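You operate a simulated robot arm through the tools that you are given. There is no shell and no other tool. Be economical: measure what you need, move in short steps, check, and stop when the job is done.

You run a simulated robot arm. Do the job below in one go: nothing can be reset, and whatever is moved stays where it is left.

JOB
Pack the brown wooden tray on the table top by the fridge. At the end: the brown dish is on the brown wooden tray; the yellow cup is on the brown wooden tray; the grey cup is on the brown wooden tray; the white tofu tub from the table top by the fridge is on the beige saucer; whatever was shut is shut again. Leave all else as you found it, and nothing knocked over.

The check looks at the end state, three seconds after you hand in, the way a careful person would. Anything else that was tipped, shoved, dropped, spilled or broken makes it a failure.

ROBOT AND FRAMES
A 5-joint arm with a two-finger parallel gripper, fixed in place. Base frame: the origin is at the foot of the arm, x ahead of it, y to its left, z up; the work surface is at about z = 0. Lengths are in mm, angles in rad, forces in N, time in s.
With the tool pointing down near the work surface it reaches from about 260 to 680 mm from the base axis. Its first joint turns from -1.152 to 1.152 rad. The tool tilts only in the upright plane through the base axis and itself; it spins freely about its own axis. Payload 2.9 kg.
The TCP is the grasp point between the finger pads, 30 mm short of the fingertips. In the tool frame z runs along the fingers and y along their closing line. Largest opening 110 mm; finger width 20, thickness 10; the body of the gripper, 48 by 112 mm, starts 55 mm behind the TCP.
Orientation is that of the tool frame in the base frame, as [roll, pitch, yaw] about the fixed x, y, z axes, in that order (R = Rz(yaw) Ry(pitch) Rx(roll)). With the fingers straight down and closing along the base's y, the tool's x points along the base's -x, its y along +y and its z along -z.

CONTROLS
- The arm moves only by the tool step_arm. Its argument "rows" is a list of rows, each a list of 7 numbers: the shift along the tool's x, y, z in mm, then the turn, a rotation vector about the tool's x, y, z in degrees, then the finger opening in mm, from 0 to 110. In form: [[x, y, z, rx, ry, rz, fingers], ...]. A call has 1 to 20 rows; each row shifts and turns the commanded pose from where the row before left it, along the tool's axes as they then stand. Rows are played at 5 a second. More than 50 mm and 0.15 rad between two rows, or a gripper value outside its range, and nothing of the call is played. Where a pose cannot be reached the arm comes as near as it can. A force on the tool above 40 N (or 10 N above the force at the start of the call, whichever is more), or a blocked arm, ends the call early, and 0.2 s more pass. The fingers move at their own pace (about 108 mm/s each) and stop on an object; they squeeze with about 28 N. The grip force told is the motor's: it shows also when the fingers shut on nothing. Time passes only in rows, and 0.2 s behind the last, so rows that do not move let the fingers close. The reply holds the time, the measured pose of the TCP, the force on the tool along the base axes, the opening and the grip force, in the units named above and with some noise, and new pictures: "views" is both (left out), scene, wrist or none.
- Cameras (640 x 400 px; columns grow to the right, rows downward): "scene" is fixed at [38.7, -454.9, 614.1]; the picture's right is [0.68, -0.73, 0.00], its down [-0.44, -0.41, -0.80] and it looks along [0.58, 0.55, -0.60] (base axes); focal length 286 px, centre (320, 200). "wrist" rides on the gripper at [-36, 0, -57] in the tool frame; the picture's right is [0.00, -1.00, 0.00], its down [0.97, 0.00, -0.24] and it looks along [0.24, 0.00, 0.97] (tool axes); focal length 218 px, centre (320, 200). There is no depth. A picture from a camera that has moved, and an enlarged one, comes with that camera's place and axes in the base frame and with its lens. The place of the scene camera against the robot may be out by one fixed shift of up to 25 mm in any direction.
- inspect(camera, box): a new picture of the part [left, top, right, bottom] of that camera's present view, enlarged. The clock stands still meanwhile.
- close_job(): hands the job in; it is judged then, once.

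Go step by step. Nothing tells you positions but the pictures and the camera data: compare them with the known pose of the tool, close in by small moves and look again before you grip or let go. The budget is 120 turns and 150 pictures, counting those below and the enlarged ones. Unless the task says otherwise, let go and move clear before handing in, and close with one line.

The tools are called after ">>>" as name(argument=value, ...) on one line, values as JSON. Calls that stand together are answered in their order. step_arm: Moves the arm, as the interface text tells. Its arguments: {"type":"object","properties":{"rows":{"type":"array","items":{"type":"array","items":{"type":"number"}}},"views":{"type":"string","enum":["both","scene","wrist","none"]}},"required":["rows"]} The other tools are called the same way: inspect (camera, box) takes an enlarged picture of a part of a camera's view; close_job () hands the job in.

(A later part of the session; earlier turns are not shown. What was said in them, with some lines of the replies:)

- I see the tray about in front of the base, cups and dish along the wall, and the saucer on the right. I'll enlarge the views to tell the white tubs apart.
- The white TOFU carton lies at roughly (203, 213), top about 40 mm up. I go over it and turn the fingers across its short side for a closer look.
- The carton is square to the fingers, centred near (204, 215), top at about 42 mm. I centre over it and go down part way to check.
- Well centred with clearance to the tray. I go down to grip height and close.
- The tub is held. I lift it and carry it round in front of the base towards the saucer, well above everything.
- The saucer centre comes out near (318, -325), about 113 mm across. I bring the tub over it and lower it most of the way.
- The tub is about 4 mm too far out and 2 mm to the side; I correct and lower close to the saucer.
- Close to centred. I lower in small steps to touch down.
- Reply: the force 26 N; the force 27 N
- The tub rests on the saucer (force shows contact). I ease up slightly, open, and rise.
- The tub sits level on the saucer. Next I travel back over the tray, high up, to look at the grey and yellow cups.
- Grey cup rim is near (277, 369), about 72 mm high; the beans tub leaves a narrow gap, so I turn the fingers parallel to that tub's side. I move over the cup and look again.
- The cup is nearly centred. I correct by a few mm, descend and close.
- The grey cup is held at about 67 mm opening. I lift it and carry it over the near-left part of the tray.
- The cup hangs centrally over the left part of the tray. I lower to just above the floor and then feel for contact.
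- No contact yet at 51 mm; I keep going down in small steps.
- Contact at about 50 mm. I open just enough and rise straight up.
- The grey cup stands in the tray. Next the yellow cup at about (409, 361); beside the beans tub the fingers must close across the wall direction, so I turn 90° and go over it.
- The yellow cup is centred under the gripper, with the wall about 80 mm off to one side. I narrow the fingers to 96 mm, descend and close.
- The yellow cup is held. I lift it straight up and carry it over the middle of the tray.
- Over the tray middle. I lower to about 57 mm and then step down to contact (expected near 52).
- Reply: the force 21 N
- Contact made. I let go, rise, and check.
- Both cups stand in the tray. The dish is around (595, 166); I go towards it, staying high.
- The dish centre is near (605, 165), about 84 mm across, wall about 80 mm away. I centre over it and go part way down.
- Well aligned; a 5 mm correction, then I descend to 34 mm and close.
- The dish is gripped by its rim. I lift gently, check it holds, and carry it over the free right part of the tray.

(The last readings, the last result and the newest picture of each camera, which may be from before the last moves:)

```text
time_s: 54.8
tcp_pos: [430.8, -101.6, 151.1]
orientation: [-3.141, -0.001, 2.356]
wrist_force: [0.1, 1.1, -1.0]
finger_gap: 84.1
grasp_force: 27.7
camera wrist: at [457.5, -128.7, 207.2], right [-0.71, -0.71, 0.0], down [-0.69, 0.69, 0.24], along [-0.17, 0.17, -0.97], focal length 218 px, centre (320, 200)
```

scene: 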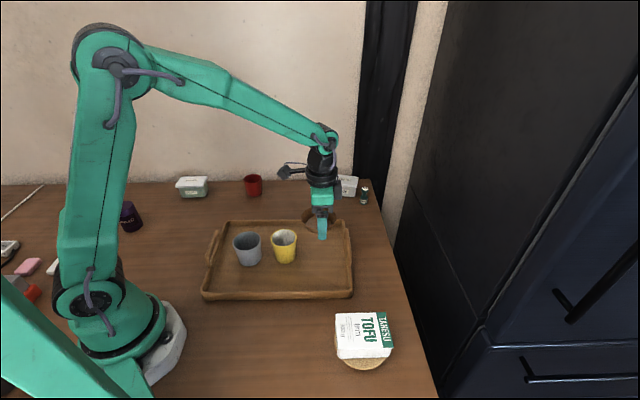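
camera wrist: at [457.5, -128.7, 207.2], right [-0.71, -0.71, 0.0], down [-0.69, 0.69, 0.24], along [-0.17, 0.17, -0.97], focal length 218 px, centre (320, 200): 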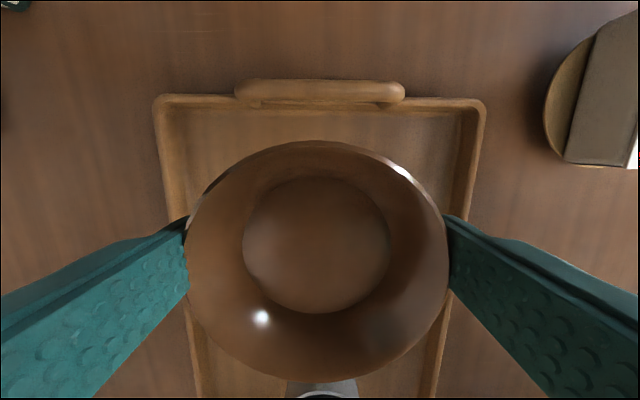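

The dish is centred in the free end. I lower to about 45 mm and then step down (contact expected near 39).

>>> step_arm(rows=[[0, 0, 40, 0, 0, 0, 74], [0, 0, 40, 0, 0, 0, 74], [0, 0, 25, 0, 0, 0, 74]], views="none")

>>> step_arm(rows=[[0, 0, 2.5, 0, 0, 0, 74], [0, 0, 1.5, 0, 0, 0, 74]], views="none")

>>> step_arm(rows=[[0, 0, 1.5, 0, 0, 0, 74]], views="none")

```text
time_s: 55.6
tcp_pos: [431.8, -98.7, 47.0]
orientation: [3.142, 0.0, 2.356]
wrist_force: [0.6, 0.3, -1.6]
finger_gap: 84.1
grasp_force: 27.8
```

```text
time_s: 56.2
tcp_pos: [431.7, -98.3, 43.1]
orientation: [3.141, 0.002, 2.356]
wrist_force: [0.0, 0.4, -0.4]
finger_gap: 84.3
grasp_force: 28.1
```

```text
time_s: 56.6
tcp_pos: [430.8, -99.7, 41.7]
orientation: [3.14, 0.001, 2.357]
wrist_force: [0.0, 0.2, -0.1]
finger_gap: 84.4
grasp_force: 28.1
```

>>> step_arm(rows=[[0, 0, 1.5, 0, 0, 0, 74]], views="none")

>>> step_arm(rows=[[0, 0, 1, 0, 0, 0, 74]], views="none")

```text
time_s: 57.0
tcp_pos: [431.0, -99.6, 40.4]
orientation: [3.141, -0.001, 2.355]
wrist_force: [-0.2, -0.2, -0.5]
finger_gap: 84.2
grasp_force: 28.0
```

```text
time_s: 57.4
tcp_pos: [430.6, -100.0, 39.7]
orientation: [-3.141, 0.0, 2.355]
wrist_force: [0.1, 1.0, -1.3]
finger_gap: 84.3
grasp_force: 28.4
```

Still free at about 40 mm; one more small step or two.

>>> step_arm(rows=[[0, 0, 1, 0, 0, 0, 74]], views="none")

```text
time_s: 57.8
tcp_pos: [430.4, -100.1, 39.2]
orientation: [3.141, 0.0, 2.355]
wrist_force: [-1.7, 0.5, 3.5]
finger_gap: 84.3
grasp_force: 27.8
```

Contact just begins. I open, rise and look.

>>> step_arm(rows=[[0, 0, 0, 0, 0, 0, 90], [0, 0, 0, 0, 0, 0, 102], [0, 0, 0, 0, 0, 0, 102], [0, 0, -20, 0, 0, 0, 102], [0, 0, -40, 0, 0, 0, 102], [0, 0, -40, 0, 0, 0, 102], [0, 0, -45, 0, 0, 0, 110], [0, 0, -45, 0, 0, 0, 110], [0, 0, 0, 0, 0, 0, 110]])

>>> inspect(camera="scene", box=[160, 160, 420, 380])

```text
time_s: 59.8
tcp_pos: [429.1, -98.8, 231.1]
orientation: [-3.14, 0.0, 2.356]
wrist_force: [0.0, -0.4, -0.3]
finger_gap: 110.1
grasp_force: 0.1
camera wrist: at [455.6, -125.3, 285.8], right [-0.71, -0.71, 0.0], down [-0.69, 0.69, 0.24], along [-0.17, 0.17, -0.97], focal length 218 px, centre (320, 200)
```

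scene: 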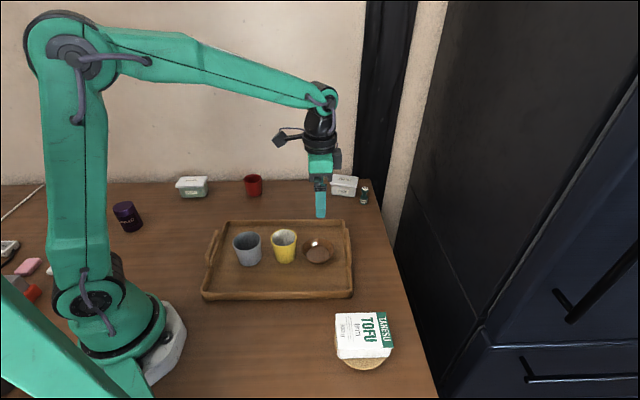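
wrist: 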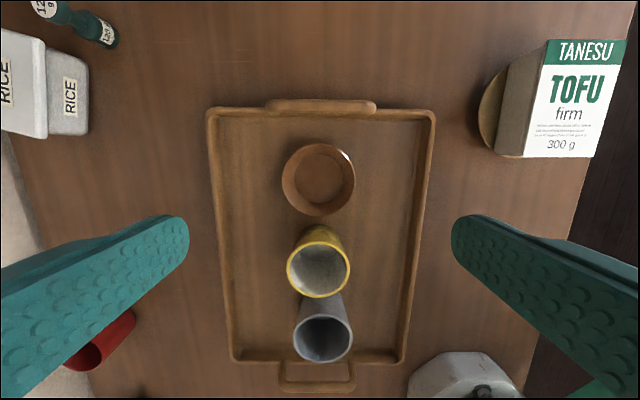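

```text
1.82 times, centred on (290, 270) of scene
camera zoom: at [38.7, -454.9, 614.1], right [0.68, -0.73, 0.0], down [-0.44, -0.41, -0.8], along [0.58, 0.55, -0.6], focal length 520 px, centre (374, 73)
```

zoom: 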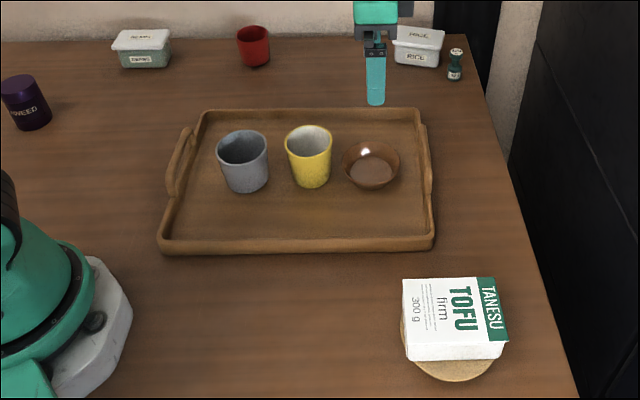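

Both cups and the dish stand upright in the tray, and the tub sits on the saucer. Nothing else has moved and the arm is clear, so I hand in.

>>> close_job()

```text
The job is handed in.
```

The job is handed in: the brown dish, yellow cup and grey cup are on the wooden tray, and the white tofu tub is on the beige saucer. Nothing had to be opened, and nothing else was disturbed.
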